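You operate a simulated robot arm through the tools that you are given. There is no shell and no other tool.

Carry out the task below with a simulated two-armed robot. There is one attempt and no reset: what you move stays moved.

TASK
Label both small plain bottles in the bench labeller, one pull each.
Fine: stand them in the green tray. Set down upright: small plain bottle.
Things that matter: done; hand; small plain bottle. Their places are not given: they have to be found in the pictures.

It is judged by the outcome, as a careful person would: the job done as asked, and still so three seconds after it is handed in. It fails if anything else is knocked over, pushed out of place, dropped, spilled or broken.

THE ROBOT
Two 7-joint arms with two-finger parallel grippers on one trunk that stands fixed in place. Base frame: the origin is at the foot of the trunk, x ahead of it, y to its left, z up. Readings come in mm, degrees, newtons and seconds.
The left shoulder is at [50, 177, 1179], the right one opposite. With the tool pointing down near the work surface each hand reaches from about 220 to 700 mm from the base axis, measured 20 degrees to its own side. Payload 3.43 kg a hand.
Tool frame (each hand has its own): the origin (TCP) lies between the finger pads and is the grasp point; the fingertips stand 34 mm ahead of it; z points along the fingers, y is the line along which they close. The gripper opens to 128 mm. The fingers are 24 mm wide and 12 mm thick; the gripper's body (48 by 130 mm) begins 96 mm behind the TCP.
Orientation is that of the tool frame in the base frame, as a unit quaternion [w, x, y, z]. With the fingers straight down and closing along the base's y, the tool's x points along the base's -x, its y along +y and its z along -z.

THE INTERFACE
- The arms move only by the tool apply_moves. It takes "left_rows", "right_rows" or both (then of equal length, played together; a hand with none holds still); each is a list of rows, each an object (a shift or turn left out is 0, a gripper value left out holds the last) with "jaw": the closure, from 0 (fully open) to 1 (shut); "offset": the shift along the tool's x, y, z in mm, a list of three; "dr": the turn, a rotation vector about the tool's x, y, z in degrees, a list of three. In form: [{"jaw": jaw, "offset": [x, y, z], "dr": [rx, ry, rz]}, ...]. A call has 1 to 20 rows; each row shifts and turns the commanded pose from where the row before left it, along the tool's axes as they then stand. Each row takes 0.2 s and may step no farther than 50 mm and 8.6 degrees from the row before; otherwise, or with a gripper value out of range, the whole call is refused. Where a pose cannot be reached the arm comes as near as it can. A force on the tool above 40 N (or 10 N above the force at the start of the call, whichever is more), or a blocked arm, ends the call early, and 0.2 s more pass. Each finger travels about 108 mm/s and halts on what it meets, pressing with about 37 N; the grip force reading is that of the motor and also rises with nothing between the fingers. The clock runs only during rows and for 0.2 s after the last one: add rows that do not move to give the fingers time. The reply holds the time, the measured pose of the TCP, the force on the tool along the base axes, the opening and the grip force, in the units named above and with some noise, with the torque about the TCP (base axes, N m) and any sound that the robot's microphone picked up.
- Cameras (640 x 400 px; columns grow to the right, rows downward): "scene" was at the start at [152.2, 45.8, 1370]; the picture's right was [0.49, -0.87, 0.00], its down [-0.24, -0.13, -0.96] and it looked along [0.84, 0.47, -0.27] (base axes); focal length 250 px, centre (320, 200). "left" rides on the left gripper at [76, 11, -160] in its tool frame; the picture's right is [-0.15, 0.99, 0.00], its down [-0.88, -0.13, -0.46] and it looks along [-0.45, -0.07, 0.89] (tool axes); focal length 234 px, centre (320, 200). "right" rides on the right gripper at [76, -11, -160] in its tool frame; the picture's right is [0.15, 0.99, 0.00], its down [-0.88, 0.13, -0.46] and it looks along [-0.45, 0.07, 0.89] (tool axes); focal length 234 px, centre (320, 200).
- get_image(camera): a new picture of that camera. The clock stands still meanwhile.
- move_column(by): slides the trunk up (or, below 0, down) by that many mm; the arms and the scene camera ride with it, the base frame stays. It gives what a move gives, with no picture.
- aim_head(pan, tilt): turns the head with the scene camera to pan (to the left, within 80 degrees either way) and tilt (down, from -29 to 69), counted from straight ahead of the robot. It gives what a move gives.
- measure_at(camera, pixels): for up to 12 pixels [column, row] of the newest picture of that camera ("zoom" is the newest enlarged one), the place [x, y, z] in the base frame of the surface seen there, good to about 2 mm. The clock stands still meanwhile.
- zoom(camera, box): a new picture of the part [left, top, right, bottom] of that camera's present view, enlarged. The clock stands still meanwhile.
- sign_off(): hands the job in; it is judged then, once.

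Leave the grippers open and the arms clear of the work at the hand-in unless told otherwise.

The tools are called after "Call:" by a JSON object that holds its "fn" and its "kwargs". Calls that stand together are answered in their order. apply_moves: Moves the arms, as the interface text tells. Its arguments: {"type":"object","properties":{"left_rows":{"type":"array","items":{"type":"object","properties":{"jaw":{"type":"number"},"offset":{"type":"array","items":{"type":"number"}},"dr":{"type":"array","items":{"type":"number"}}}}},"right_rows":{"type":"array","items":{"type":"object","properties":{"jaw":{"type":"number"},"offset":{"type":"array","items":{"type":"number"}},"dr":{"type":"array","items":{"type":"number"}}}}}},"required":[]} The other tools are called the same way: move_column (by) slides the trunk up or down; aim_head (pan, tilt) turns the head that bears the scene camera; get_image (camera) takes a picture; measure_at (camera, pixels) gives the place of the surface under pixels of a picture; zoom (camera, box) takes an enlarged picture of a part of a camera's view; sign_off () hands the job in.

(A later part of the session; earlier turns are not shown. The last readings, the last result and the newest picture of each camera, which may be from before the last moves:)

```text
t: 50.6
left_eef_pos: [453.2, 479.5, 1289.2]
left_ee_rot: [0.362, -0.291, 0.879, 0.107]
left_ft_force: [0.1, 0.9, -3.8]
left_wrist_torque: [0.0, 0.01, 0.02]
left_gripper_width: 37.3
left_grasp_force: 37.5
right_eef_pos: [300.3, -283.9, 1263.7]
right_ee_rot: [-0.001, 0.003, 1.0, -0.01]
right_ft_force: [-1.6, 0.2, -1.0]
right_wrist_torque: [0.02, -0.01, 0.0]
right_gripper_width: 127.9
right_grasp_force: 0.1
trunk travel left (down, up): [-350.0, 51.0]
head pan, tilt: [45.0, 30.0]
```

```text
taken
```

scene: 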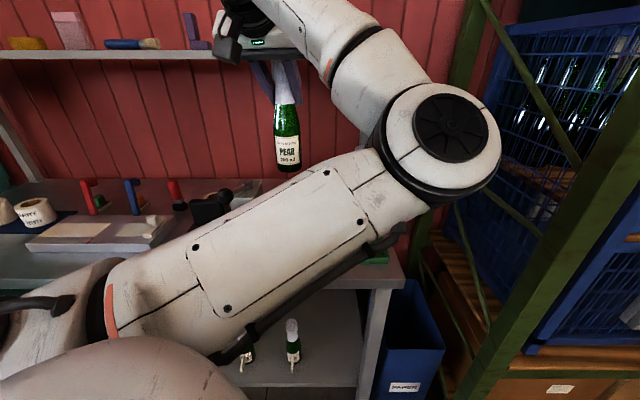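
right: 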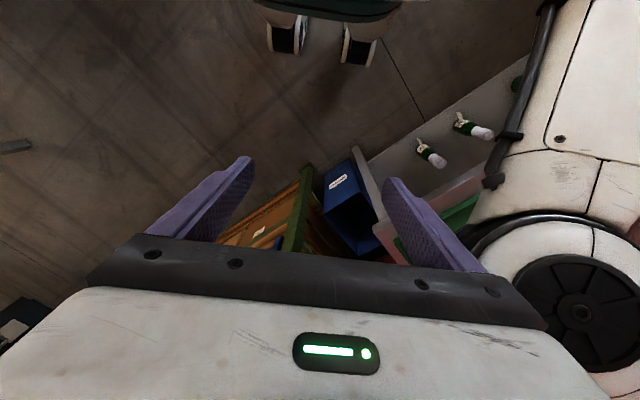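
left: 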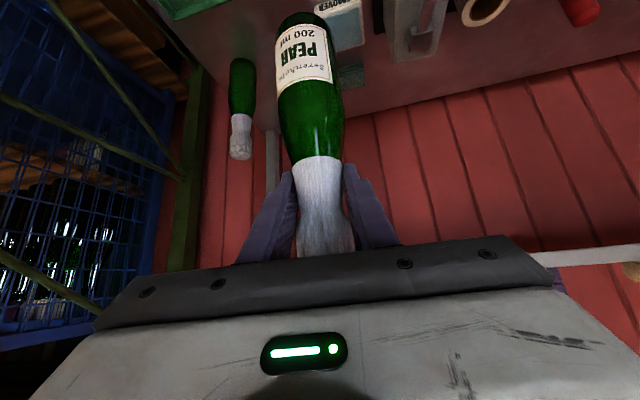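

The arm runs a bit off here (453,479) as it did before; I descend 180 mm over the tray and check the pose again.

Call:
{"fn": "apply_moves", "kwargs": {"left_rows": [{"offset": [10.6, 0, 10.6]}, {"offset": [21.1, 0, 21.3]}, {"offset": [21.1, 0, 21.3]}, {"offset": [21.1, 0, 21.3]}, {"offset": [21.1, 0, 21.3]}, {"offset": [21.1, 0, 21.3]}, {"offset": [10.6, 0, 10.6]}, {}]}}

Call:
{"fn": "get_image", "kwargs": {"camera": "left"}}

Call:
{"fn": "get_image", "kwargs": {"camera": "scene"}}

```text
t: 52.5
left_eef_pos: [453.5, 477.8, 1116.2]
left_ee_rot: [0.369, -0.289, 0.875, 0.118]
left_ft_force: [-1.2, 1.1, -4.4]
left_wrist_torque: [-0.01, 0.02, -0.01]
left_gripper_width: 37.0
left_grasp_force: 37.0
right_eef_pos: [300.2, -283.6, 1264.7]
right_ee_rot: [-0.001, 0.003, 1.0, -0.01]
right_ft_force: [-0.6, -0.3, -0.3]
right_wrist_torque: [0.01, -0.01, 0.02]
right_gripper_width: 127.9
right_grasp_force: 0.1
trunk travel left (down, up): [-350.0, 51.0]
head pan, tilt: [45.0, 30.0]
```

```text
taken
```

left: 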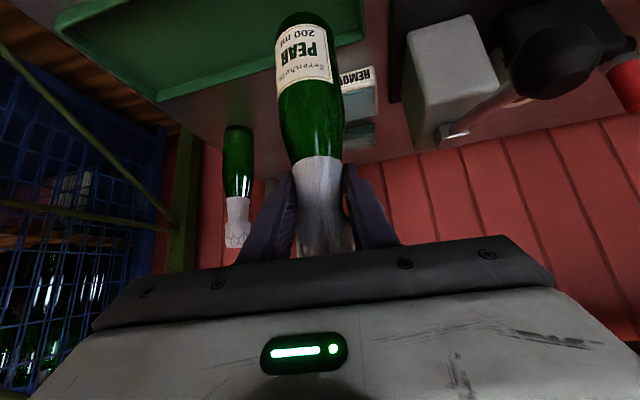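

```text
taken
```

scene: 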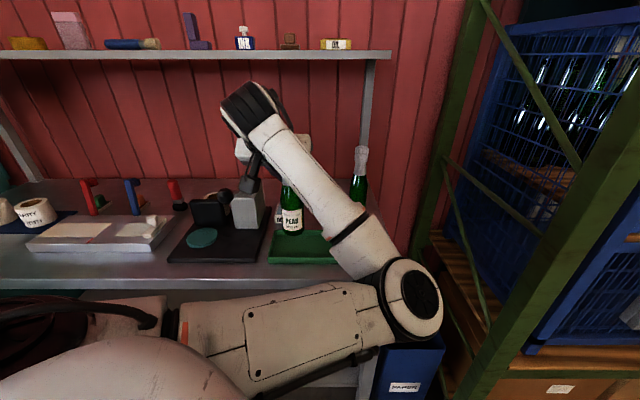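

I check where the elbow and forearm are relative to the bench and bottle B.

Call:
{"fn": "measure_at", "kwargs": {"camera": "scene", "pixels": [[410, 295], [385, 330], [360, 235], [330, 195], [300, 160], [290, 220], [360, 180], [265, 100], [250, 185], [295, 232], [435, 320], [345, 270]]}}

```text
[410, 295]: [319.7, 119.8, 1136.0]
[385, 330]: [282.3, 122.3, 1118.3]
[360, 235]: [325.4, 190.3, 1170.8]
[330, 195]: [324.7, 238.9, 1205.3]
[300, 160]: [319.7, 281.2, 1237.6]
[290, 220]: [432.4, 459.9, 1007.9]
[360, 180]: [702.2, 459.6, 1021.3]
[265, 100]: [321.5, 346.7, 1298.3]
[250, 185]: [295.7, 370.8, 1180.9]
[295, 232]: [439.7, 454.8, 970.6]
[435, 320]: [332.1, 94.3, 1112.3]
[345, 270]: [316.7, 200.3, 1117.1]
```

All the arm is clear of the bench. The bottle axis at (453,478) is well inside the tray (88 mm left of centre, 6 mm off the middle line). I descend 40 mm and check.

Call:
{"fn": "apply_moves", "kwargs": {"left_rows": [{"offset": [7, 0, 7.1]}, {"offset": [7, 0, 7.1]}, {"offset": [7, 0, 7.1]}, {"offset": [7, 0, 7.1]}, {}, {}]}}

Call:
{"fn": "get_image", "kwargs": {"camera": "left"}}

Call:
{"fn": "get_image", "kwargs": {"camera": "scene"}}

```text
t: 53.9
left_eef_pos: [452.1, 485.3, 1079.7]
left_ee_rot: [0.372, -0.291, 0.873, 0.123]
left_ft_force: [0.5, -0.6, -4.7]
left_wrist_torque: [0.03, -0.02, -0.03]
left_gripper_width: 37.0
left_grasp_force: 37.5
right_eef_pos: [299.7, -282.9, 1263.7]
right_ee_rot: [-0.001, 0.004, 1.0, -0.011]
right_ft_force: [-0.4, -0.1, 0.7]
right_wrist_torque: [0.03, 0.0, 0.01]
right_gripper_width: 127.9
right_grasp_force: 0.1
trunk travel left (down, up): [-350.0, 51.0]
head pan, tilt: [45.0, 30.0]
```

```text
taken
```

left: 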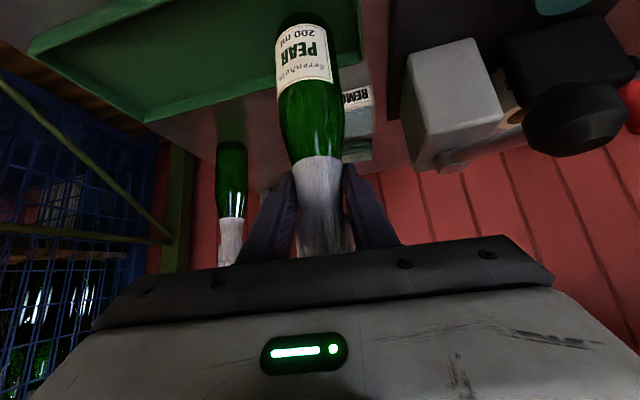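

```text
taken
```

scene: 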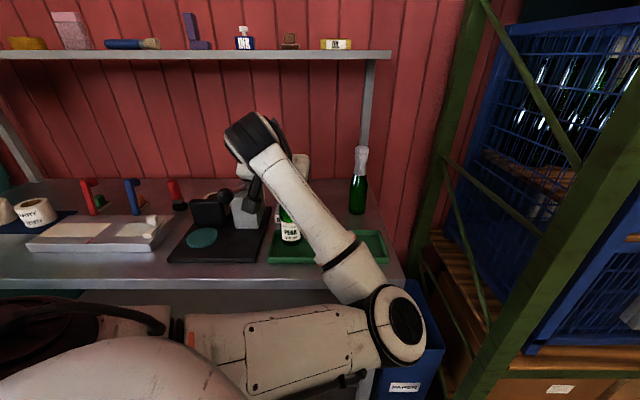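

The arm drifts toward +y with a slight tilt — probably a joint limit in this posture. I raise 20 mm again and yaw the hand +10° about the vertical to relieve it, then check.

Call:
{"fn": "apply_moves", "kwargs": {"left_rows": [{"offset": [-14.1, 0, -14.2]}, {"dr": [-3.5, 0, -3.55]}, {"dr": [-3.5, 0, -3.55]}, {}, {}]}}

```text
t: 55.0
left_eef_pos: [450.5, 485.3, 1100.8]
left_ee_rot: [0.36, -0.369, 0.843, 0.154]
left_ft_force: [-0.8, 0.3, -4.2]
left_wrist_torque: [-0.01, 0.02, -0.03]
left_gripper_width: 37.0
left_grasp_force: 37.0
right_eef_pos: [300.6, -283.3, 1262.3]
right_ee_rot: [-0.001, 0.003, 1.0, -0.011]
right_ft_force: [-0.1, 0.4, 0.4]
right_wrist_torque: [0.02, 0.0, -0.01]
right_gripper_width: 127.9
right_grasp_force: 0.1
trunk travel left (down, up): [-350.0, 51.0]
head pan, tilt: [45.0, 30.0]
```

Yawing that way did not help; the wrist needs to be farther left, so I yaw the hand the other way by 32° (to about ψ=12°) with the bottle kept vertical and check the tracking.

Call:
{"fn": "apply_moves", "kwargs": {"left_rows": [{"dr": [5.6, 0, 5.65]}, {"dr": [5.6, 0, 5.65]}, {"dr": [5.6, 0, 5.65]}, {"dr": [5.6, 0, 5.65]}, {}, {}]}}

Call:
{"fn": "get_image", "kwargs": {"camera": "scene"}}

Call:
{"fn": "get_image", "kwargs": {"camera": "left"}}

```text
t: 56.5
left_eef_pos: [461.4, 464.9, 1091.2]
left_ee_rot: [0.38, -0.101, 0.919, 0.039]
left_ft_force: [0.0, -0.1, -4.4]
left_wrist_torque: [0.02, -0.05, 0.0]
left_gripper_width: 37.0
left_grasp_force: 36.3
right_eef_pos: [299.4, -283.1, 1263.4]
right_ee_rot: [-0.002, 0.004, 1.0, -0.01]
right_ft_force: [-1.1, 0.1, -0.6]
right_wrist_torque: [-0.02, -0.02, -0.02]
right_gripper_width: 127.9
right_grasp_force: 0.0
trunk travel left (down, up): [-350.0, 51.0]
head pan, tilt: [45.0, 30.0]
```

```text
taken
```

scene: 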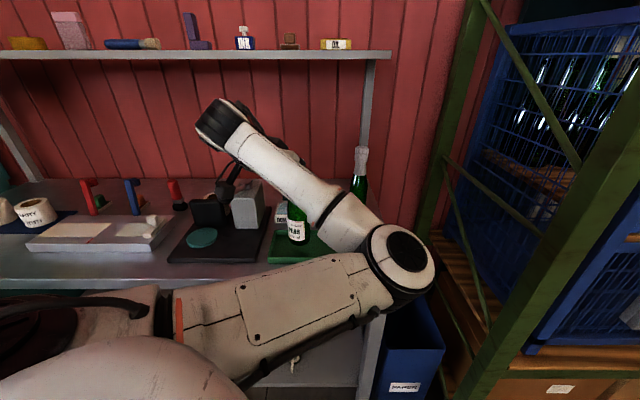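

```text
taken
```

left: 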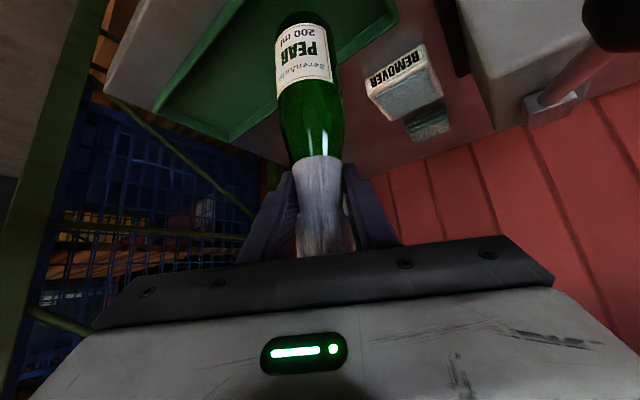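

Tracking is exact now at (461.4,464.9,1091), bottle upright. I lower 26 mm into the tray, then creep.

Call:
{"fn": "apply_moves", "kwargs": {"left_rows": [{"offset": [5.6, 0, 5.7]}, {"offset": [5.6, 0, 5.7]}, {"offset": [4.2, 0, 4.3]}, {"offset": [2.8, 0, 2.8]}, {}]}}

```text
t: 57.6
left_eef_pos: [461.2, 463.5, 1063.9]
left_ee_rot: [0.38, -0.102, 0.919, 0.04]
left_ft_force: [0.0, -0.3, -4.4]
left_wrist_torque: [0.01, -0.03, -0.05]
left_gripper_width: 37.3
left_grasp_force: 37.2
right_eef_pos: [299.3, -283.3, 1263.3]
right_ee_rot: [-0.001, 0.003, 1.0, -0.01]
right_ft_force: [1.4, 0.2, 0.2]
right_wrist_torque: [0.01, 0.0, -0.01]
right_gripper_width: 127.9
right_grasp_force: 0.1
trunk travel left (down, up): [-350.0, 51.0]
head pan, tilt: [45.0, 30.0]
```

Still hanging; creeping down 1 mm at a time.

Call:
{"fn": "apply_moves", "kwargs": {"left_rows": [{"offset": [0.7, 0, 0.7]}, {}]}}

Call:
{"fn": "apply_moves", "kwargs": {"left_rows": [{"offset": [0.7, 0, 0.7]}, {}]}}

```text
t: 58.2
left_eef_pos: [460.6, 463.6, 1064.1]
left_ee_rot: [0.38, -0.101, 0.919, 0.039]
left_ft_force: [-0.8, 0.3, -4.2]
left_wrist_torque: [0.01, 0.01, 0.01]
left_gripper_width: 37.1
left_grasp_force: 36.8
right_eef_pos: [300.1, -284.1, 1262.3]
right_ee_rot: [0.0, 0.004, 1.0, -0.011]
right_ft_force: [-0.3, 0.0, -0.3]
right_wrist_torque: [-0.01, 0.02, -0.01]
right_gripper_width: 128.2
right_grasp_force: 0.0
trunk travel left (down, up): [-350.0, 51.0]
head pan, tilt: [45.0, 30.0]
```

```text
t: 58.9
left_eef_pos: [461.0, 464.2, 1065.2]
left_ee_rot: [0.382, -0.102, 0.918, 0.039]
left_ft_force: [-1.6, -0.9, 0.2]
left_wrist_torque: [-0.03, 0.16, -0.04]
left_gripper_width: 37.1
left_grasp_force: 37.0
right_eef_pos: [299.2, -284.0, 1263.0]
right_ee_rot: [-0.001, 0.003, 1.0, -0.01]
right_ft_force: [-1.4, 0.2, -0.2]
right_wrist_torque: [-0.05, -0.01, -0.03]
right_gripper_width: 128.3
right_grasp_force: 0.2
trunk travel left (down, up): [-350.0, 51.0]
head pan, tilt: [45.0, 30.0]
```

Contact is beginning (force near 0). One more millimetre, then release.

Call:
{"fn": "apply_moves", "kwargs": {"left_rows": [{"offset": [0.6, 0, 0.6]}, {}]}}

```text
t: 59.5
left_eef_pos: [460.2, 464.5, 1064.3]
left_ee_rot: [0.381, -0.103, 0.918, 0.042]
left_ft_force: [1.1, 0.4, 6.5]
left_wrist_torque: [-0.18, -0.01, 0.01]
left_gripper_width: 37.4
left_grasp_force: 37.0
right_eef_pos: [299.1, -283.3, 1263.9]
right_ee_rot: [0.0, 0.004, 1.0, -0.009]
right_ft_force: [-0.2, 0.6, -1.0]
right_wrist_torque: [0.0, 0.01, -0.03]
right_gripper_width: 128.3
right_grasp_force: 0.0
trunk travel left (down, up): [-350.0, 51.0]
head pan, tilt: [45.0, 30.0]
```

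The bottle is standing (+6.5 N). I open to 83 mm and look.

Call:
{"fn": "apply_moves", "kwargs": {"left_rows": [{"jaw": 0.35}, {}, {}]}}

Call:
{"fn": "get_image", "kwargs": {"camera": "left"}}

```text
t: 60.2
left_eef_pos: [460.1, 465.2, 1063.6]
left_ee_rot: [0.38, -0.102, 0.918, 0.04]
left_ft_force: [-0.2, 0.0, -0.1]
left_wrist_torque: [0.01, 0.01, 0.0]
left_gripper_width: 83.5
left_grasp_force: 0.0
right_eef_pos: [300.4, -284.0, 1263.9]
right_ee_rot: [-0.001, 0.003, 1.0, -0.011]
right_ft_force: [-1.0, -0.5, -0.5]
right_wrist_torque: [0.0, 0.02, 0.05]
right_gripper_width: 128.1
right_grasp_force: 0.1
trunk travel left (down, up): [-350.0, 51.0]
head pan, tilt: [45.0, 30.0]
```

```text
taken
```

left: 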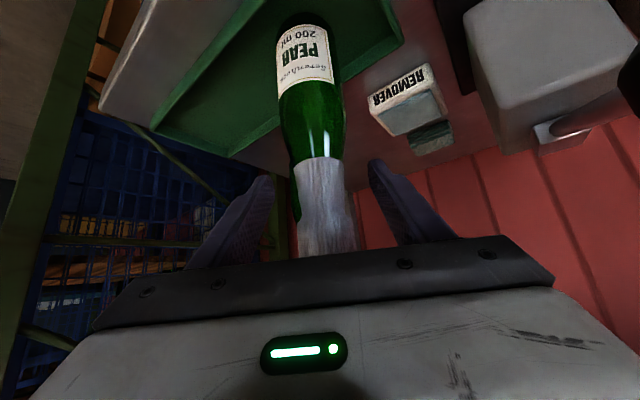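

Bottle A stands in the tray. I back off 150 mm, rise 60 mm and yaw the hand toward bottle B (ψ≈24°).

Call:
{"fn": "apply_moves", "kwargs": {"left_rows": [{"offset": [0, 0, -20]}, {"offset": [0, 0, -40]}, {"offset": [0, 0, -45]}, {"offset": [0, 0, -45]}, {"offset": [-21.1, 0, -21.3]}, {"offset": [-21.1, 0, -21.3]}, {"dr": [-4.23, 0, -4.26]}, {"dr": [-4.23, 0, -4.26]}, {}]}}

Call:
{"fn": "get_image", "kwargs": {"camera": "left"}}

Call:
{"fn": "get_image", "kwargs": {"camera": "scene"}}

```text
t: 62.2
left_eef_pos: [349.9, 451.4, 1228.2]
left_ee_rot: [0.373, -0.215, 0.899, 0.078]
left_ft_force: [-0.1, 0.6, 0.0]
left_wrist_torque: [-0.01, 0.02, 0.02]
left_gripper_width: 83.0
left_grasp_force: 0.1
right_eef_pos: [300.3, -284.0, 1263.3]
right_ee_rot: [-0.001, 0.004, 1.0, -0.011]
right_ft_force: [0.5, -0.4, -0.4]
right_wrist_torque: [-0.02, -0.04, -0.01]
right_gripper_width: 127.8
right_grasp_force: 0.1
trunk travel left (down, up): [-350.0, 51.0]
head pan, tilt: [45.0, 30.0]
```

```text
taken
```

left: 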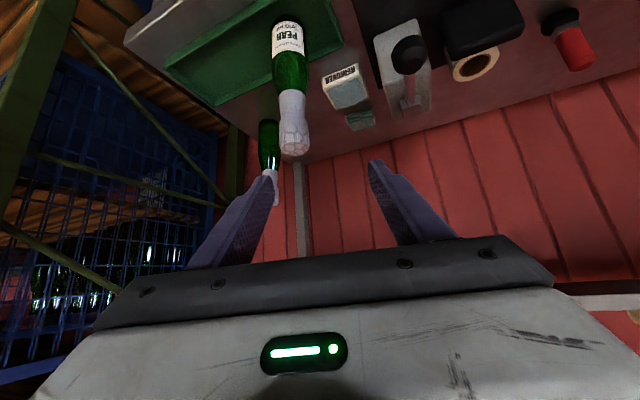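

```text
taken
```

scene: 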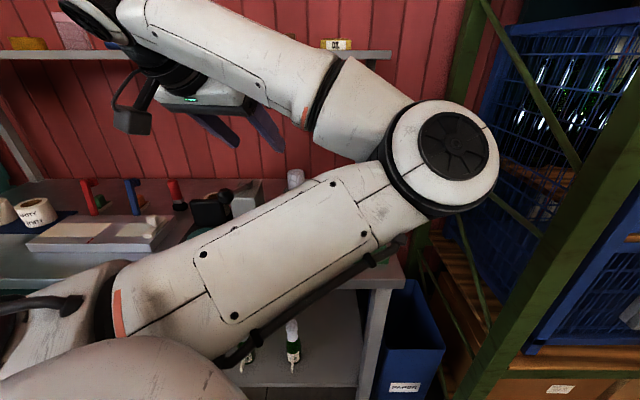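

A stands upright in the tray. The path outward passes well above it (fingertips ≈1198 vs its top ≈1125). I move toward (600,425,1230).

Call:
{"fn": "apply_moves", "kwargs": {"left_rows": [{"offset": [-21.8, -16.5, 21.6]}, {"offset": [-21.8, -16.5, 21.6]}, {"offset": [-21.8, -16.5, 21.6]}, {"offset": [-21.8, -16.5, 21.6]}, {"offset": [-21.8, -16.5, 21.6]}, {"offset": [-21.8, -16.5, 21.6]}, {"offset": [-21.6, -16.5, 21.6]}, {}, {}]}}

Call:
{"fn": "get_image", "kwargs": {"camera": "left"}}

Call:
{"fn": "get_image", "kwargs": {"camera": "scene"}}

```text
t: 64.2
left_eef_pos: [599.7, 431.7, 1228.7]
left_ee_rot: [0.373, -0.203, 0.902, 0.081]
left_ft_force: [0.1, 0.2, 0.4]
left_wrist_torque: [0.03, -0.03, -0.02]
left_gripper_width: 83.1
left_grasp_force: 0.1
right_eef_pos: [300.4, -283.3, 1263.8]
right_ee_rot: [-0.001, 0.003, 1.0, -0.01]
right_ft_force: [0.9, -0.1, -0.4]
right_wrist_torque: [-0.02, -0.01, -0.03]
right_gripper_width: 128.0
right_grasp_force: 0.2
trunk travel left (down, up): [-350.0, 51.0]
head pan, tilt: [45.0, 30.0]
```

```text
taken
```

left: 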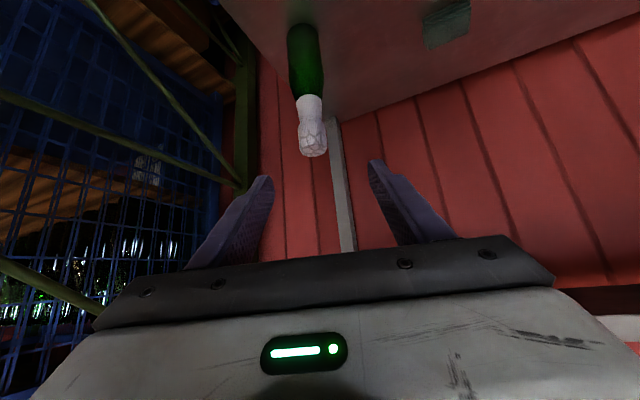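

```text
taken
```

scene: 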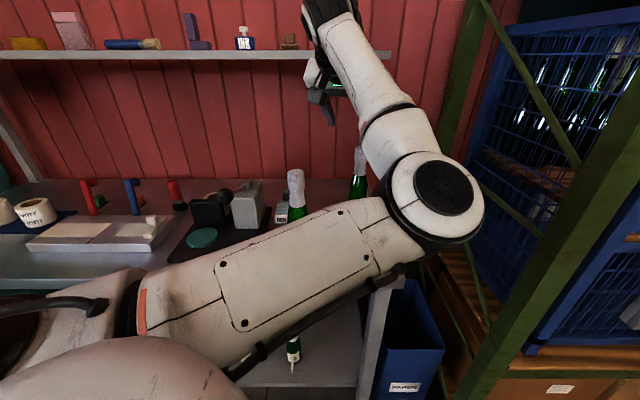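

Bottle B is at (308,100) in the left picture. I measure it from here.

Call:
{"fn": "measure_at", "kwargs": {"camera": "left", "pixels": [[305, 50], [305, 75], [308, 105], [310, 120], [312, 140], [313, 152], [338, 160], [430, 20]]}}

```text
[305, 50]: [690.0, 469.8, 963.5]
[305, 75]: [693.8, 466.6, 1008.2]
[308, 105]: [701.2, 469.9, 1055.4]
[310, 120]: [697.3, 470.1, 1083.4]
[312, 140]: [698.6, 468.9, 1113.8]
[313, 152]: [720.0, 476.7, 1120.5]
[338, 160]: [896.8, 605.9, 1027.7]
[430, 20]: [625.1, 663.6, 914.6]
```

B's axis is about (717,477). I move to the pre-grasp 130 mm back along the fingers.

Call:
{"fn": "apply_moves", "kwargs": {"left_rows": [{"offset": [9.8, 0.4, 27]}, {"offset": [9.8, 0.4, 27]}, {"offset": [9.7, 0.3, 27]}, {}, {}]}}

Call:
{"fn": "get_image", "kwargs": {"camera": "left"}}

```text
t: 65.5
left_eef_pos: [628.8, 451.3, 1153.1]
left_ee_rot: [0.374, -0.207, 0.9, 0.081]
left_ft_force: [0.1, 0.9, 0.1]
left_wrist_torque: [-0.05, 0.0, -0.04]
left_gripper_width: 83.2
left_grasp_force: 0.1
right_eef_pos: [299.4, -283.7, 1263.0]
right_ee_rot: [-0.001, 0.004, 1.0, -0.011]
right_ft_force: [0.3, -0.8, 0.4]
right_wrist_torque: [0.02, 0.0, -0.01]
right_gripper_width: 127.9
right_grasp_force: 0.1
trunk travel left (down, up): [-350.0, 51.0]
head pan, tilt: [45.0, 30.0]
```

```text
taken
```

left: 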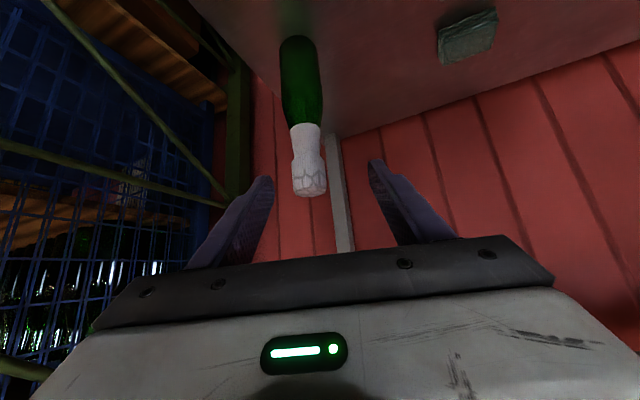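

There's again a small pull to +y; turning the hand back to ψ≈12° cured that before. I yaw −12° and shift to the matching pre-grasp point (627,458,1150).

Call:
{"fn": "apply_moves", "kwargs": {"left_rows": [{"dr": [4.23, 0, 4.26]}, {"dr": [4.23, 0, 4.26]}, {"offset": [1.5, 19, -1.4]}, {}, {}]}}

Call:
{"fn": "get_image", "kwargs": {"camera": "left"}}

Call:
{"fn": "get_image", "kwargs": {"camera": "scene"}}

```text
t: 66.7
left_eef_pos: [625.6, 460.0, 1151.7]
left_ee_rot: [0.381, -0.102, 0.918, 0.039]
left_ft_force: [0.9, 0.3, -0.2]
left_wrist_torque: [0.0, -0.03, 0.02]
left_gripper_width: 83.0
left_grasp_force: 0.1
right_eef_pos: [299.2, -283.8, 1263.1]
right_ee_rot: [-0.002, 0.003, 1.0, -0.01]
right_ft_force: [-1.0, 0.1, -0.2]
right_wrist_torque: [-0.04, -0.02, 0.01]
right_gripper_width: 128.0
right_grasp_force: 0.0
trunk travel left (down, up): [-350.0, 51.0]
head pan, tilt: [45.0, 30.0]
```

```text
taken
```

left: 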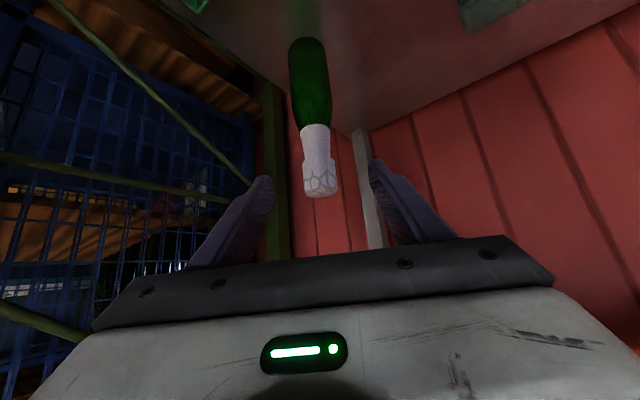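

```text
taken
```

scene: 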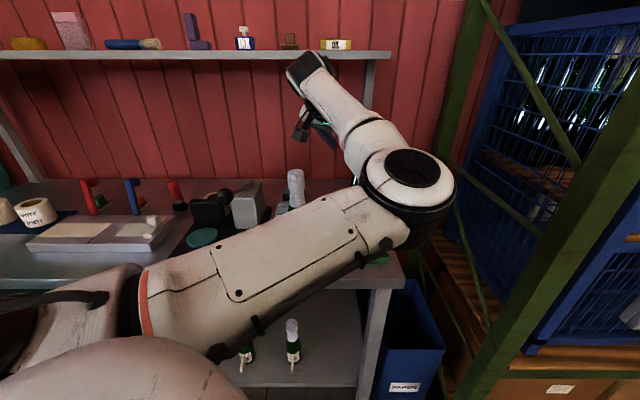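

Tracking is good again (625.6,460,1151.7). I measure B's neck once more before advancing.

Call:
{"fn": "measure_at", "kwargs": {"camera": "left", "pixels": [[312, 80], [314, 110], [316, 135], [318, 150], [320, 175], [304, 135], [328, 135], [322, 192]]}}

```text
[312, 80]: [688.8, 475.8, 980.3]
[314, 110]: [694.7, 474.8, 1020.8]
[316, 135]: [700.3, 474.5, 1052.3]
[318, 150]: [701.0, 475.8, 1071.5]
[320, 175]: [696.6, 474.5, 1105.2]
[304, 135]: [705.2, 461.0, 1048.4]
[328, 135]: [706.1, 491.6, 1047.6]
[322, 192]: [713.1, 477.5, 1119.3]
```

B's neck axis is about (717.5,477.6). I advance 132 mm so the fingers straddle it.

Call:
{"fn": "apply_moves", "kwargs": {"left_rows": [{"offset": [-0.1, -0.4, 33]}, {"offset": [-0.1, -0.4, 33]}, {"offset": [-0.1, -0.4, 33]}, {"offset": [-0.1, -0.3, 33]}, {}, {}]}}

Call:
{"fn": "get_image", "kwargs": {"camera": "left"}}

```text
t: 68.0
left_eef_pos: [719.2, 477.2, 1058.0]
left_ee_rot: [0.38, -0.102, 0.918, 0.04]
left_ft_force: [0.0, -0.1, 0.8]
left_wrist_torque: [0.0, -0.01, 0.0]
left_gripper_width: 83.3
left_grasp_force: 0.1
right_eef_pos: [300.1, -282.1, 1263.5]
right_ee_rot: [-0.001, 0.003, 1.0, -0.01]
right_ft_force: [-0.5, -0.2, 1.2]
right_wrist_torque: [-0.01, 0.0, 0.03]
right_gripper_width: 127.7
right_grasp_force: 0.0
trunk travel left (down, up): [-350.0, 51.0]
head pan, tilt: [45.0, 30.0]
```

```text
taken
```

left: 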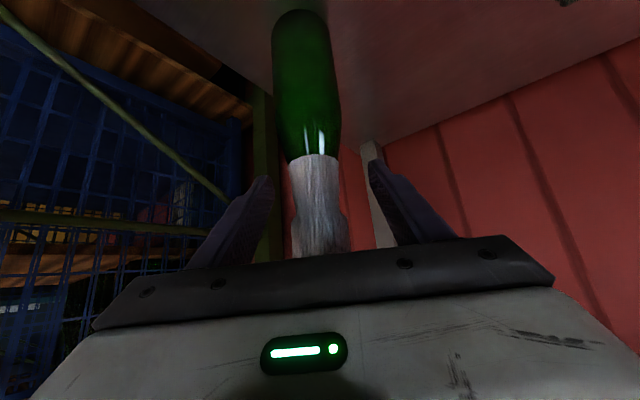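

The neck (about columns 293–342 at row 193) is nearly centred. I shift 1.5 mm and close.

Call:
{"fn": "apply_moves", "kwargs": {"left_rows": [{"offset": [0, -1.5, 0]}, {"jaw": 1}, {}, {}, {}]}}

Call:
{"fn": "get_image", "kwargs": {"camera": "left"}}

```text
t: 69.2
left_eef_pos: [719.7, 475.9, 1059.4]
left_ee_rot: [0.381, -0.101, 0.918, 0.039]
left_ft_force: [0.6, -1.6, -0.1]
left_wrist_torque: [-0.27, -0.12, 0.0]
left_gripper_width: 37.2
left_grasp_force: 37.0
right_eef_pos: [300.3, -282.8, 1263.5]
right_ee_rot: [-0.001, 0.003, 1.0, -0.01]
right_ft_force: [0.4, 0.1, -0.5]
right_wrist_torque: [0.01, 0.03, 0.04]
right_gripper_width: 128.1
right_grasp_force: 0.0
trunk travel left (down, up): [-350.0, 51.0]
head pan, tilt: [45.0, 30.0]
```

```text
taken
```

left: 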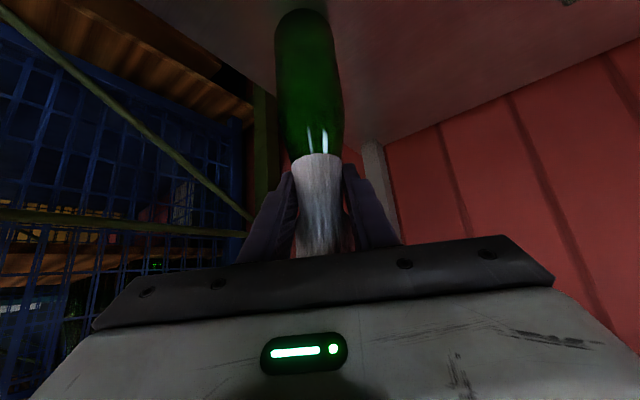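

Bottle B is gripped. I lift it straight up 60 mm.

Call:
{"fn": "apply_moves", "kwargs": {"left_rows": [{"offset": [-7, 0, -7.1]}, {"offset": [-14.1, 0, -14.2]}, {"offset": [-21.2, 0, -21.3]}, {}]}}

Call:
{"fn": "get_image", "kwargs": {"camera": "left"}}

Call:
{"fn": "get_image", "kwargs": {"camera": "scene"}}

```text
t: 70.2
left_eef_pos: [719.7, 476.6, 1116.7]
left_ee_rot: [0.379, -0.102, 0.919, 0.039]
left_ft_force: [-0.4, -0.1, -5.1]
left_wrist_torque: [0.01, 0.0, 0.02]
left_gripper_width: 36.9
left_grasp_force: 37.3
right_eef_pos: [301.0, -283.4, 1264.0]
right_ee_rot: [-0.001, 0.004, 1.0, -0.01]
right_ft_force: [-1.2, -0.5, -0.6]
right_wrist_torque: [-0.02, -0.01, 0.04]
right_gripper_width: 128.2
right_grasp_force: 0.0
trunk travel left (down, up): [-350.0, 51.0]
head pan, tilt: [45.0, 30.0]
```

```text
taken
```

left: 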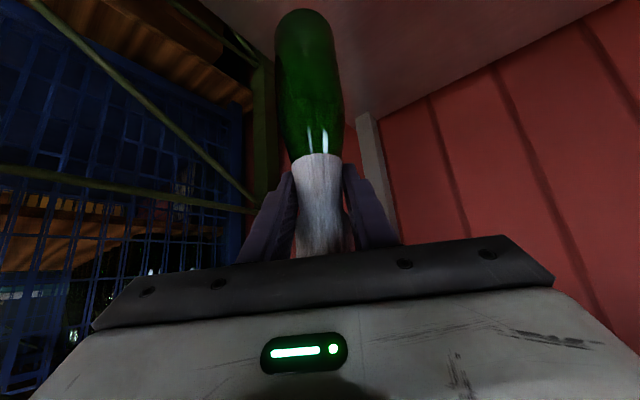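

```text
taken
```

scene: 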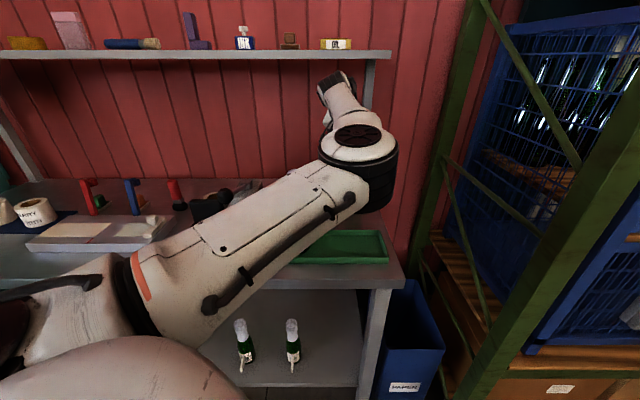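

B hangs upright. Before moving on I check the arm's height where it passes near bottle A in the tray.

Call:
{"fn": "measure_at", "kwargs": {"camera": "scene", "pixels": [[300, 185], [260, 240], [330, 215], [360, 140], [375, 190], [340, 95], [300, 220], [250, 290]]}}

```text
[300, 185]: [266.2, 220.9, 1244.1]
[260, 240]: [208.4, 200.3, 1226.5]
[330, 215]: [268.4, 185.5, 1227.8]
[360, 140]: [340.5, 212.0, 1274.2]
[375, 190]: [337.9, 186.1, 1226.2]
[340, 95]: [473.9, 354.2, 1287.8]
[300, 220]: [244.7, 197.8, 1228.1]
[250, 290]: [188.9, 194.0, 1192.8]
```

The arm stays above z≈1190 there, well clear. I carry B back and up toward (600,540,1240).

Call:
{"fn": "apply_moves", "kwargs": {"left_rows": [{"offset": [-1, 7.3, -13.3]}, {"offset": [-2, 14.6, -26.5]}, {"offset": [-2, 14.6, -26.5]}, {"offset": [-2, 14.6, -26.5]}, {"offset": [-2, 14.6, -26.5]}, {"offset": [-2, 14.6, -26.5]}, {"offset": [-1, 7.3, -13.3]}, {}]}}

Call:
{"fn": "get_image", "kwargs": {"camera": "scene"}}

```text
t: 72.0
left_eef_pos: [600.0, 540.1, 1239.2]
left_ee_rot: [0.38, -0.101, 0.919, 0.038]
left_ft_force: [-0.7, 0.1, -4.1]
left_wrist_torque: [0.0, -0.02, -0.01]
left_gripper_width: 37.0
left_grasp_force: 36.6
right_eef_pos: [300.1, -283.9, 1264.1]
right_ee_rot: [0.0, 0.002, 1.0, -0.011]
right_ft_force: [0.0, -0.5, -0.7]
right_wrist_torque: [0.03, 0.02, 0.02]
right_gripper_width: 128.0
right_grasp_force: 0.1
trunk travel left (down, up): [-350.0, 51.0]
head pan, tilt: [45.0, 30.0]
```

```text
taken
```

scene: 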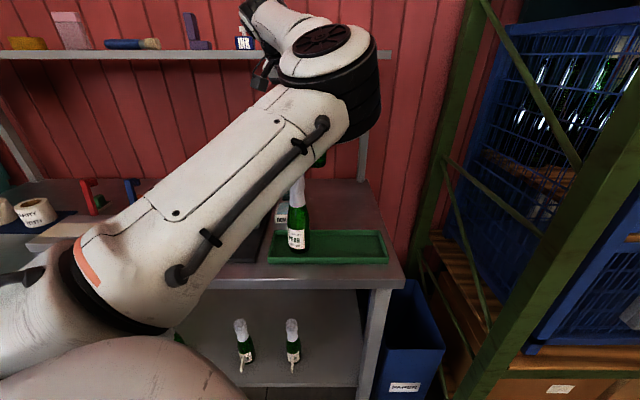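

Exactly at (600,540,1239); A stands upright in the tray. Now I carry B over the labeller to above the disc at (290,671,1290).

Call:
{"fn": "apply_moves", "kwargs": {"left_rows": [{"offset": [7.3, 8.8, -10.45]}, {"offset": [14.6, 17.55, -20.9]}, {"offset": [14.6, 17.55, -20.9]}, {"offset": [14.6, 17.55, -20.9]}, {"offset": [14.6, 17.55, -20.9]}, {"offset": [14.6, 17.55, -20.9]}, {"offset": [14.6, 17.55, -20.9]}, {"offset": [14.6, 17.55, -20.9]}, {"offset": [14.6, 17.55, -20.9]}, {"offset": [14.6, 17.55, -20.9]}, {"offset": [14.6, 17.55, -20.9]}, {"offset": [7.3, 8.8, -10.45]}, {}]}}

Call:
{"fn": "get_image", "kwargs": {"camera": "scene"}}

Call:
{"fn": "get_image", "kwargs": {"camera": "left"}}

```text
t: 74.8
left_eef_pos: [285.8, 670.3, 1287.3]
left_ee_rot: [0.38, -0.102, 0.919, 0.04]
left_ft_force: [0.5, -0.7, -3.8]
left_wrist_torque: [0.0, -0.03, 0.0]
left_gripper_width: 37.3
left_grasp_force: 37.0
right_eef_pos: [300.5, -282.6, 1264.4]
right_ee_rot: [-0.001, 0.004, 1.0, -0.011]
right_ft_force: [-0.3, -0.7, 0.7]
right_wrist_torque: [-0.01, 0.01, 0.03]
right_gripper_width: 128.0
right_grasp_force: 0.0
trunk travel left (down, up): [-350.0, 51.0]
head pan, tilt: [45.0, 30.0]
```

```text
taken
```

scene: 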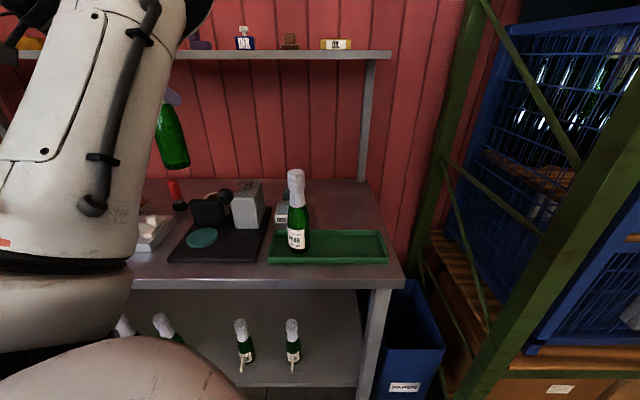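

```text
taken
```

left: 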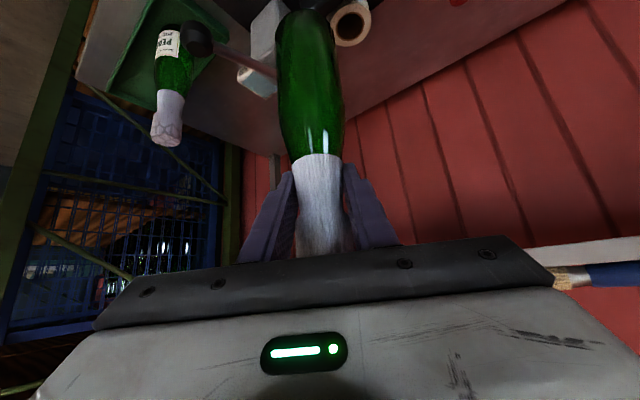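

Over the disc. I yaw the hand +22° (to ψ≈34°, as with bottle A), the bottle turning about its own axis, and check the pose.

Call:
{"fn": "apply_moves", "kwargs": {"left_rows": [{"dr": [-5.17, 0, -5.2]}, {"dr": [-5.17, 0, -5.2]}, {"dr": [-5.17, 0, -5.2]}, {}, {}]}}

```text
t: 76.0
left_eef_pos: [286.3, 669.5, 1287.5]
left_ee_rot: [0.364, -0.276, 0.883, 0.111]
left_ft_force: [-0.1, 0.0, -3.6]
left_wrist_torque: [0.01, -0.02, 0.0]
left_gripper_width: 36.7
left_grasp_force: 37.3
right_eef_pos: [301.9, -283.0, 1263.3]
right_ee_rot: [-0.001, 0.002, 1.0, -0.011]
right_ft_force: [1.3, -0.1, -1.1]
right_wrist_torque: [-0.02, 0.0, -0.01]
right_gripper_width: 128.1
right_grasp_force: 0.1
trunk travel left (down, up): [-350.0, 51.0]
head pan, tilt: [45.0, 30.0]
```

Orientation matches the earlier placement. I lower B to about 17 mm above the disc.

Call:
{"fn": "apply_moves", "kwargs": {"left_rows": [{"offset": [10.7, 0, 11.4]}, {"offset": [21.4, 0, 22.8]}, {"offset": [21.4, 0, 22.8]}, {"offset": [21.4, 0, 22.8]}, {"offset": [21.4, 0, 22.8]}, {"offset": [21.4, 0, 22.8]}, {"offset": [10.7, 0.2, 11.4]}, {}, {}]}}

Call:
{"fn": "get_image", "kwargs": {"camera": "left"}}

Call:
{"fn": "zoom", "kwargs": {"camera": "left", "box": [230, 0, 380, 90]}}

```text
t: 78.0
left_eef_pos: [291.8, 673.4, 1099.2]
left_ee_rot: [0.365, -0.275, 0.883, 0.11]
left_ft_force: [0.2, 0.6, -4.3]
left_wrist_torque: [0.02, -0.02, -0.01]
left_gripper_width: 36.8
left_grasp_force: 36.7
right_eef_pos: [299.3, -282.5, 1262.1]
right_ee_rot: [-0.001, 0.003, 1.0, -0.01]
right_ft_force: [0.4, 0.6, 1.1]
right_wrist_torque: [-0.01, 0.01, 0.01]
right_gripper_width: 128.1
right_grasp_force: 0.0
trunk travel left (down, up): [-350.0, 51.0]
head pan, tilt: [45.0, 30.0]
```

```text
taken
```

left: 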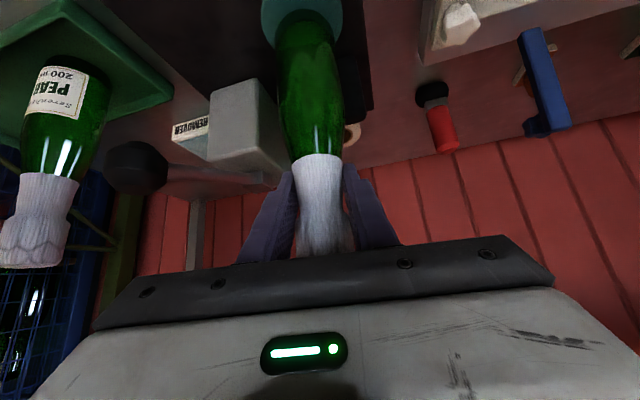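

```text
4.27 times, centred on (305, 45) of left
```

zoom: 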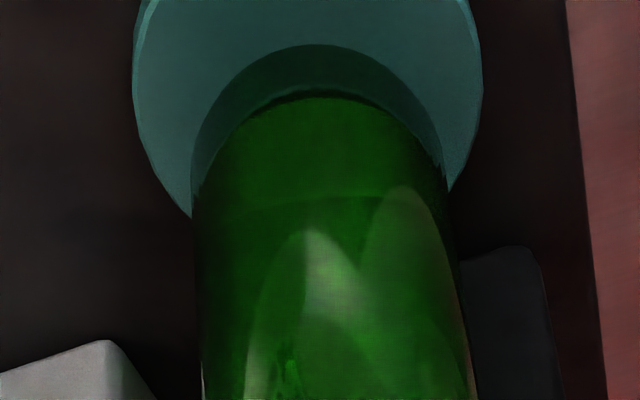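

Centred over the disc. I lower 14 mm with a 1.5 mm correction, then creep to contact.

Call:
{"fn": "apply_moves", "kwargs": {"left_rows": [{"offset": [3.6, -0.2, 2.9]}, {"offset": [3.6, -0.2, 2.9]}, {"offset": [3.5, -0.2, 2.9]}, {"offset": [0.7, 0, 0.7]}, {}]}}

Call:
{"fn": "apply_moves", "kwargs": {"left_rows": [{"offset": [0.7, 0, 0.7]}, {}]}}

```text
t: 79.2
left_eef_pos: [291.4, 671.4, 1085.0]
left_ee_rot: [0.365, -0.275, 0.883, 0.11]
left_ft_force: [0.2, 0.4, -3.6]
left_wrist_torque: [0.01, -0.05, 0.0]
left_gripper_width: 36.9
left_grasp_force: 36.8
right_eef_pos: [299.9, -283.0, 1264.4]
right_ee_rot: [-0.001, 0.004, 1.0, -0.01]
right_ft_force: [-0.2, 0.1, -0.4]
right_wrist_torque: [-0.04, -0.01, -0.03]
right_gripper_width: 128.0
right_grasp_force: 0.0
trunk travel left (down, up): [-350.0, 51.0]
head pan, tilt: [45.0, 30.0]
```

```text
t: 79.8
left_eef_pos: [292.1, 671.5, 1082.9]
left_ee_rot: [0.365, -0.275, 0.883, 0.11]
left_ft_force: [0.0, 0.8, -4.6]
left_wrist_torque: [0.01, 0.01, 0.01]
left_gripper_width: 36.9
left_grasp_force: 37.4
right_eef_pos: [300.1, -283.4, 1262.4]
right_ee_rot: [-0.001, 0.003, 1.0, -0.011]
right_ft_force: [-0.1, 0.5, -0.6]
right_wrist_torque: [-0.01, -0.02, 0.0]
right_gripper_width: 128.1
right_grasp_force: 0.1
trunk travel left (down, up): [-350.0, 51.0]
head pan, tilt: [45.0, 30.0]
```

Still hanging; continuing 1 mm at a time.

Call:
{"fn": "apply_moves", "kwargs": {"left_rows": [{"offset": [0.7, 0, 0.7]}, {}]}}

Call:
{"fn": "apply_moves", "kwargs": {"left_rows": [{"offset": [0.5, 0, 0.5]}, {}]}}

```text
t: 80.5
left_eef_pos: [291.7, 671.0, 1083.1]
left_ee_rot: [0.365, -0.275, 0.883, 0.111]
left_ft_force: [-0.1, 0.3, -4.5]
left_wrist_torque: [0.02, -0.01, 0.0]
left_gripper_width: 37.0
left_grasp_force: 37.2
right_eef_pos: [299.0, -282.6, 1263.9]
right_ee_rot: [-0.001, 0.004, 1.0, -0.01]
right_ft_force: [0.5, 0.9, 0.5]
right_wrist_torque: [-0.02, -0.01, 0.02]
right_gripper_width: 128.0
right_grasp_force: 0.0
trunk travel left (down, up): [-350.0, 51.0]
head pan, tilt: [45.0, 30.0]
```

```text
t: 81.0
left_eef_pos: [291.4, 671.2, 1082.4]
left_ee_rot: [0.366, -0.274, 0.883, 0.11]
left_ft_force: [-0.4, -0.3, -1.4]
left_wrist_torque: [-0.02, 0.02, -0.04]
left_gripper_width: 36.9
left_grasp_force: 37.2
right_eef_pos: [300.2, -283.4, 1263.2]
right_ee_rot: [-0.001, 0.003, 1.0, -0.01]
right_ft_force: [-0.4, -0.4, -0.1]
right_wrist_torque: [0.01, -0.05, -0.02]
right_gripper_width: 127.9
right_grasp_force: 0.0
trunk travel left (down, up): [-350.0, 51.0]
head pan, tilt: [45.0, 30.0]
```

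Contact is starting (−1.4 N). One more small step, then release.

Call:
{"fn": "apply_moves", "kwargs": {"left_rows": [{"offset": [0.6, 0, 0.6]}, {}]}}

Call:
{"fn": "apply_moves", "kwargs": {"left_rows": [{"jaw": 0.35}, {}, {}]}}

Call:
{"fn": "get_image", "kwargs": {"camera": "left"}}

```text
t: 81.7
left_eef_pos: [291.6, 671.8, 1081.7]
left_ee_rot: [0.367, -0.275, 0.882, 0.111]
left_ft_force: [-0.2, -1.4, 2.4]
left_wrist_torque: [-0.12, -0.01, 0.02]
left_gripper_width: 37.0
left_grasp_force: 36.8
right_eef_pos: [299.2, -285.2, 1264.2]
right_ee_rot: [-0.001, 0.004, 1.0, -0.009]
right_ft_force: [-0.2, 0.6, -0.2]
right_wrist_torque: [-0.03, -0.02, 0.0]
right_gripper_width: 127.8
right_grasp_force: 0.2
trunk travel left (down, up): [-350.0, 51.0]
head pan, tilt: [45.0, 30.0]
```

```text
t: 82.5
left_eef_pos: [290.6, 670.3, 1082.2]
left_ee_rot: [0.364, -0.275, 0.883, 0.11]
left_ft_force: [-0.5, 0.8, 0.2]
left_wrist_torque: [0.0, -0.03, 0.01]
left_gripper_width: 83.3
left_grasp_force: 0.0
right_eef_pos: [300.4, -282.6, 1264.1]
right_ee_rot: [-0.001, 0.003, 1.0, -0.011]
right_ft_force: [0.6, 0.4, 0.1]
right_wrist_torque: [0.0, 0.03, 0.0]
right_gripper_width: 128.0
right_grasp_force: 0.1
trunk travel left (down, up): [-350.0, 51.0]
head pan, tilt: [45.0, 30.0]
```

```text
taken
```

left: 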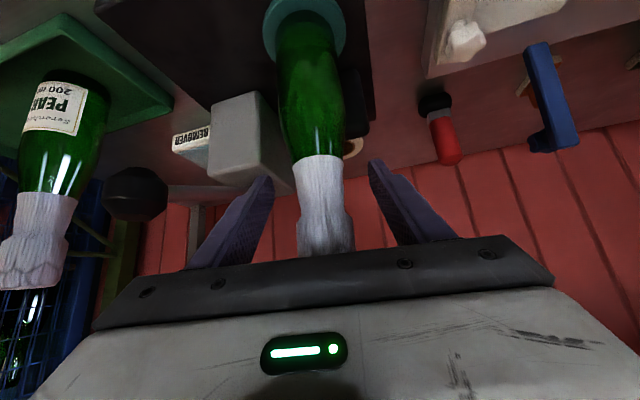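

B stands on the disc. I back off 150 mm, yaw 9.4° for the lever and move to the knob's pre-grasp point, as before.

Call:
{"fn": "apply_moves", "kwargs": {"left_rows": [{"offset": [0, 0, -20]}, {"offset": [0, 0, -40]}, {"offset": [0, 0, -45]}, {"offset": [0, 0, -45]}, {"dr": [-3.3, 0, -3.35]}, {"dr": [-3.3, 0, -3.35]}, {}]}}

Call:
{"fn": "get_image", "kwargs": {"camera": "left"}}

Call:
{"fn": "get_image", "kwargs": {"camera": "scene"}}

```text
t: 84.0
left_eef_pos: [203.3, 610.6, 1188.6]
left_ee_rot: [0.355, -0.347, 0.857, 0.14]
left_ft_force: [-1.1, -0.4, 0.0]
left_wrist_torque: [-0.01, 0.01, 0.03]
left_gripper_width: 83.4
left_grasp_force: 0.1
right_eef_pos: [299.9, -283.6, 1263.5]
right_ee_rot: [-0.001, 0.003, 1.0, -0.011]
right_ft_force: [-0.1, -0.2, 0.7]
right_wrist_torque: [-0.01, -0.04, 0.03]
right_gripper_width: 128.0
right_grasp_force: 0.1
trunk travel left (down, up): [-350.0, 51.0]
head pan, tilt: [45.0, 30.0]
```

```text
taken
```

left: 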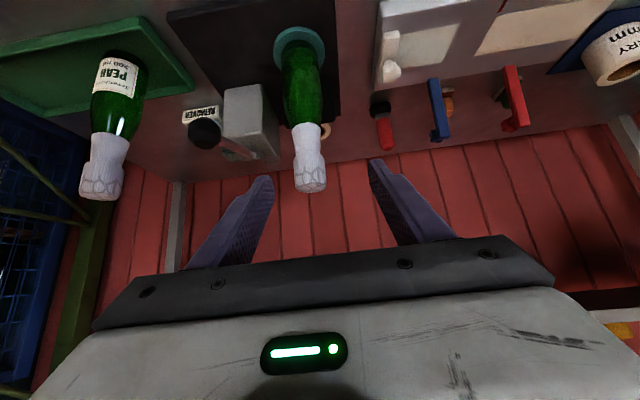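

```text
taken
```

scene: 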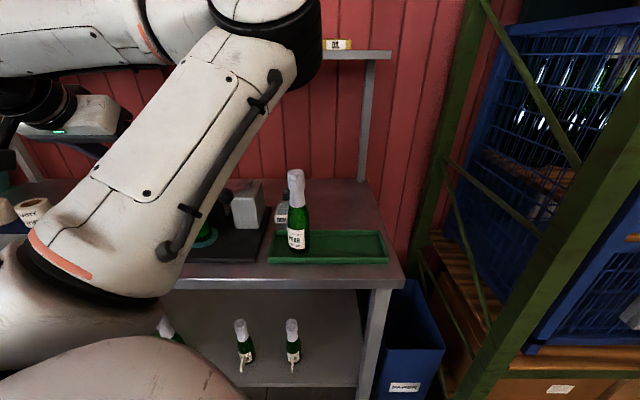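

Everything stands well. I move to the knob's pre-grasp (274,505,1158), fingers at 70 mm.

Call:
{"fn": "apply_moves", "kwargs": {"left_rows": [{"jaw": 0.45, "offset": [9.1, -31.3, 1.8]}, {"offset": [9.1, -31.3, 1.8]}, {"offset": [9.1, -31.3, 1.8]}, {"offset": [9.2, -31.2, 1.9]}, {}]}}

Call:
{"fn": "get_image", "kwargs": {"camera": "left"}}

```text
t: 85.2
left_eef_pos: [274.2, 507.4, 1157.9]
left_ee_rot: [0.354, -0.348, 0.857, 0.14]
left_ft_force: [0.0, 0.6, 0.0]
left_wrist_torque: [-0.02, 0.02, 0.0]
left_gripper_width: 70.2
left_grasp_force: 0.0
right_eef_pos: [300.0, -283.3, 1262.9]
right_ee_rot: [-0.001, 0.003, 1.0, -0.01]
right_ft_force: [-1.0, 0.7, 0.6]
right_wrist_torque: [0.06, 0.02, -0.03]
right_gripper_width: 127.6
right_grasp_force: 0.1
trunk travel left (down, up): [-350.0, 51.0]
head pan, tilt: [45.0, 30.0]
```

```text
taken
```

left: 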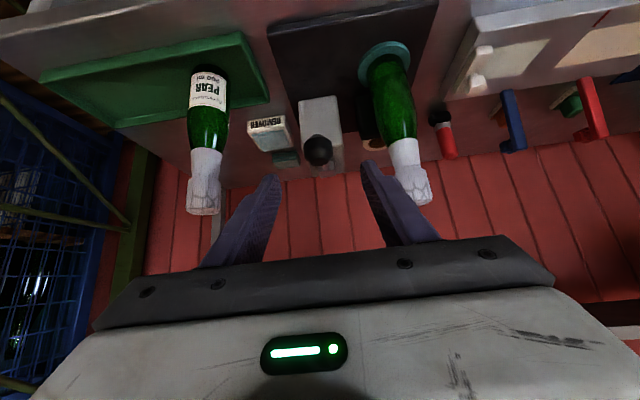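

The knob at (319,150) is centred between the fingers. I advance 110 mm and check.

Call:
{"fn": "apply_moves", "kwargs": {"left_rows": [{"offset": [0, 0, 30]}, {"offset": [0, 0, 30]}, {"offset": [0, 0, 30]}, {"offset": [0, 0, 20]}, {}]}}

Call:
{"fn": "get_image", "kwargs": {"camera": "left"}}

Call:
{"fn": "zoom", "kwargs": {"camera": "left", "box": [360, 10, 480, 110]}}

```text
t: 86.5
left_eef_pos: [332.0, 561.5, 1079.0]
left_ee_rot: [0.354, -0.347, 0.857, 0.14]
left_ft_force: [0.1, 0.9, 0.0]
left_wrist_torque: [0.0, 0.01, 0.01]
left_gripper_width: 70.7
left_grasp_force: 0.0
right_eef_pos: [299.9, -283.0, 1264.2]
right_ee_rot: [-0.001, 0.004, 1.0, -0.011]
right_ft_force: [0.0, 0.4, 0.3]
right_wrist_torque: [0.0, -0.01, -0.03]
right_gripper_width: 128.2
right_grasp_force: 0.0
trunk travel left (down, up): [-350.0, 51.0]
head pan, tilt: [45.0, 30.0]
```

```text
taken
```

left: 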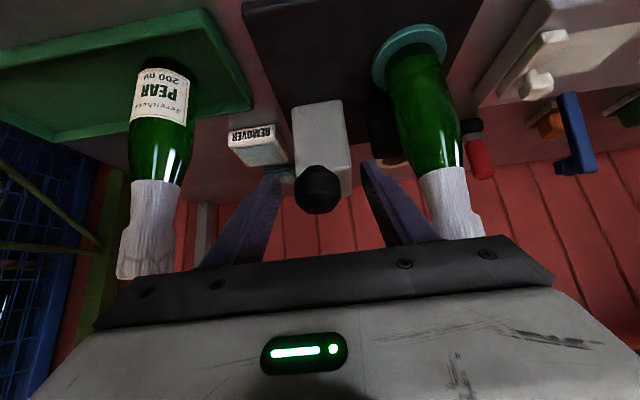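

```text
4.00 times, centred on (420, 60) of left
```

zoom: 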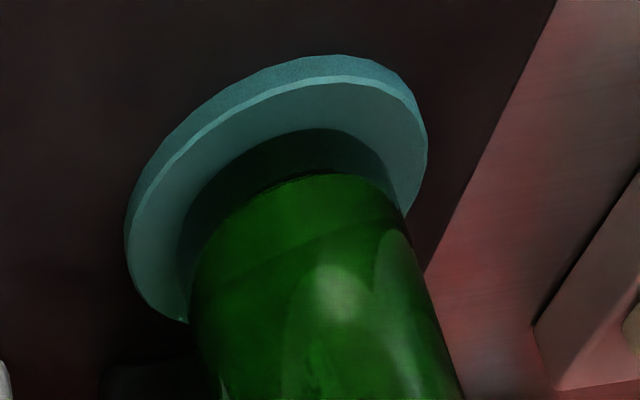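

B is well on the disc; the knob is at (318,190). I shift 2 mm and close on the knob.

Call:
{"fn": "apply_moves", "kwargs": {"left_rows": [{"offset": [0, -2, 0]}, {"jaw": 1}, {}, {}, {}]}}

```text
t: 87.7
left_eef_pos: [332.9, 558.7, 1079.5]
left_ee_rot: [0.355, -0.346, 0.857, 0.139]
left_ft_force: [-3.0, 3.5, 0.0]
left_wrist_torque: [0.05, 0.06, -0.04]
left_gripper_width: 33.0
left_grasp_force: 45.3
right_eef_pos: [301.0, -284.0, 1263.0]
right_ee_rot: [-0.001, 0.004, 1.0, -0.01]
right_ft_force: [0.3, 0.4, -0.7]
right_wrist_torque: [0.01, -0.01, 0.01]
right_gripper_width: 128.0
right_grasp_force: 0.0
trunk travel left (down, up): [-350.0, 51.0]
head pan, tilt: [45.0, 30.0]
```

The knob is held. I make the second pull, the same arc down, first most of the way.

Call:
{"fn": "apply_moves", "kwargs": {"left_rows": [{"offset": [5.7, 0, 3.5]}, {"offset": [5.7, 0, 3.5]}, {"offset": [5.3, 0, 3.8]}, {"offset": [5.3, 0, 3.8]}, {"offset": [4.8, 0, 4.5]}, {"offset": [4.8, 0, 4.5]}, {"offset": [4.5, 0, 4.8]}, {"offset": [4.5, 0, 4.8]}, {"offset": [4.3, 0, 5.0]}, {"offset": [4.3, 0, 5.0]}, {"offset": [4.0, 0, 5.2]}, {"offset": [4.0, 0, 5.2]}]}}

Call:
{"fn": "apply_moves", "kwargs": {"left_rows": [{"offset": [3.9, 0, 5.3]}, {"offset": [3.9, 0, 5.3]}, {"offset": [3.3, 0, 5.8]}, {"offset": [3.3, 0, 5.8]}]}}

Call:
{"fn": "get_image", "kwargs": {"camera": "left"}}

```text
t: 90.2
left_eef_pos: [329.4, 555.7, 1001.6]
left_ee_rot: [0.355, -0.348, 0.856, 0.141]
left_ft_force: [-7.3, 3.5, 10.2]
left_wrist_torque: [0.78, -0.78, 0.02]
left_gripper_width: 33.3
left_grasp_force: 45.0
right_eef_pos: [298.4, -284.5, 1262.8]
right_ee_rot: [0.0, 0.003, 1.0, -0.01]
right_ft_force: [0.4, -0.2, 0.3]
right_wrist_torque: [-0.01, 0.02, 0.0]
right_gripper_width: 127.9
right_grasp_force: 0.1
trunk travel left (down, up): [-350.0, 51.0]
head pan, tilt: [45.0, 30.0]
```

```text
t: 91.2
left_eef_pos: [333.9, 559.8, 982.3]
left_ee_rot: [0.36, -0.347, 0.854, 0.143]
left_ft_force: [-13.6, -2.8, 32.1]
left_wrist_torque: [-0.11, 0.15, -0.02]
left_gripper_width: 33.6
left_grasp_force: 45.0
right_eef_pos: [296.0, -286.7, 1263.8]
right_ee_rot: [0.0, 0.002, 1.0, -0.009]
right_ft_force: [-0.5, 0.0, -0.2]
right_wrist_torque: [0.0, -0.02, -0.01]
right_gripper_width: 127.9
right_grasp_force: 0.1
trunk travel left (down, up): [-350.0, 51.0]
head pan, tilt: [45.0, 30.0]
```

```text
taken
```

left: 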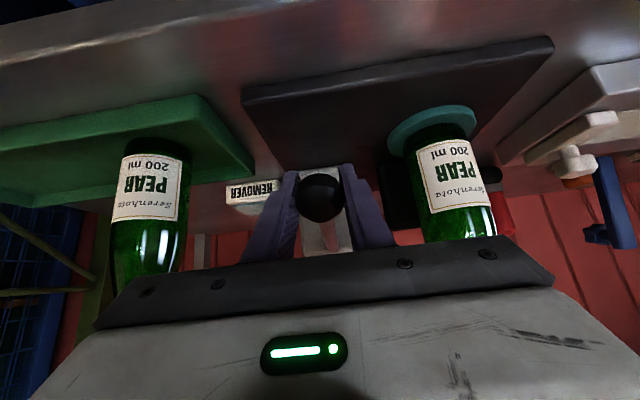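

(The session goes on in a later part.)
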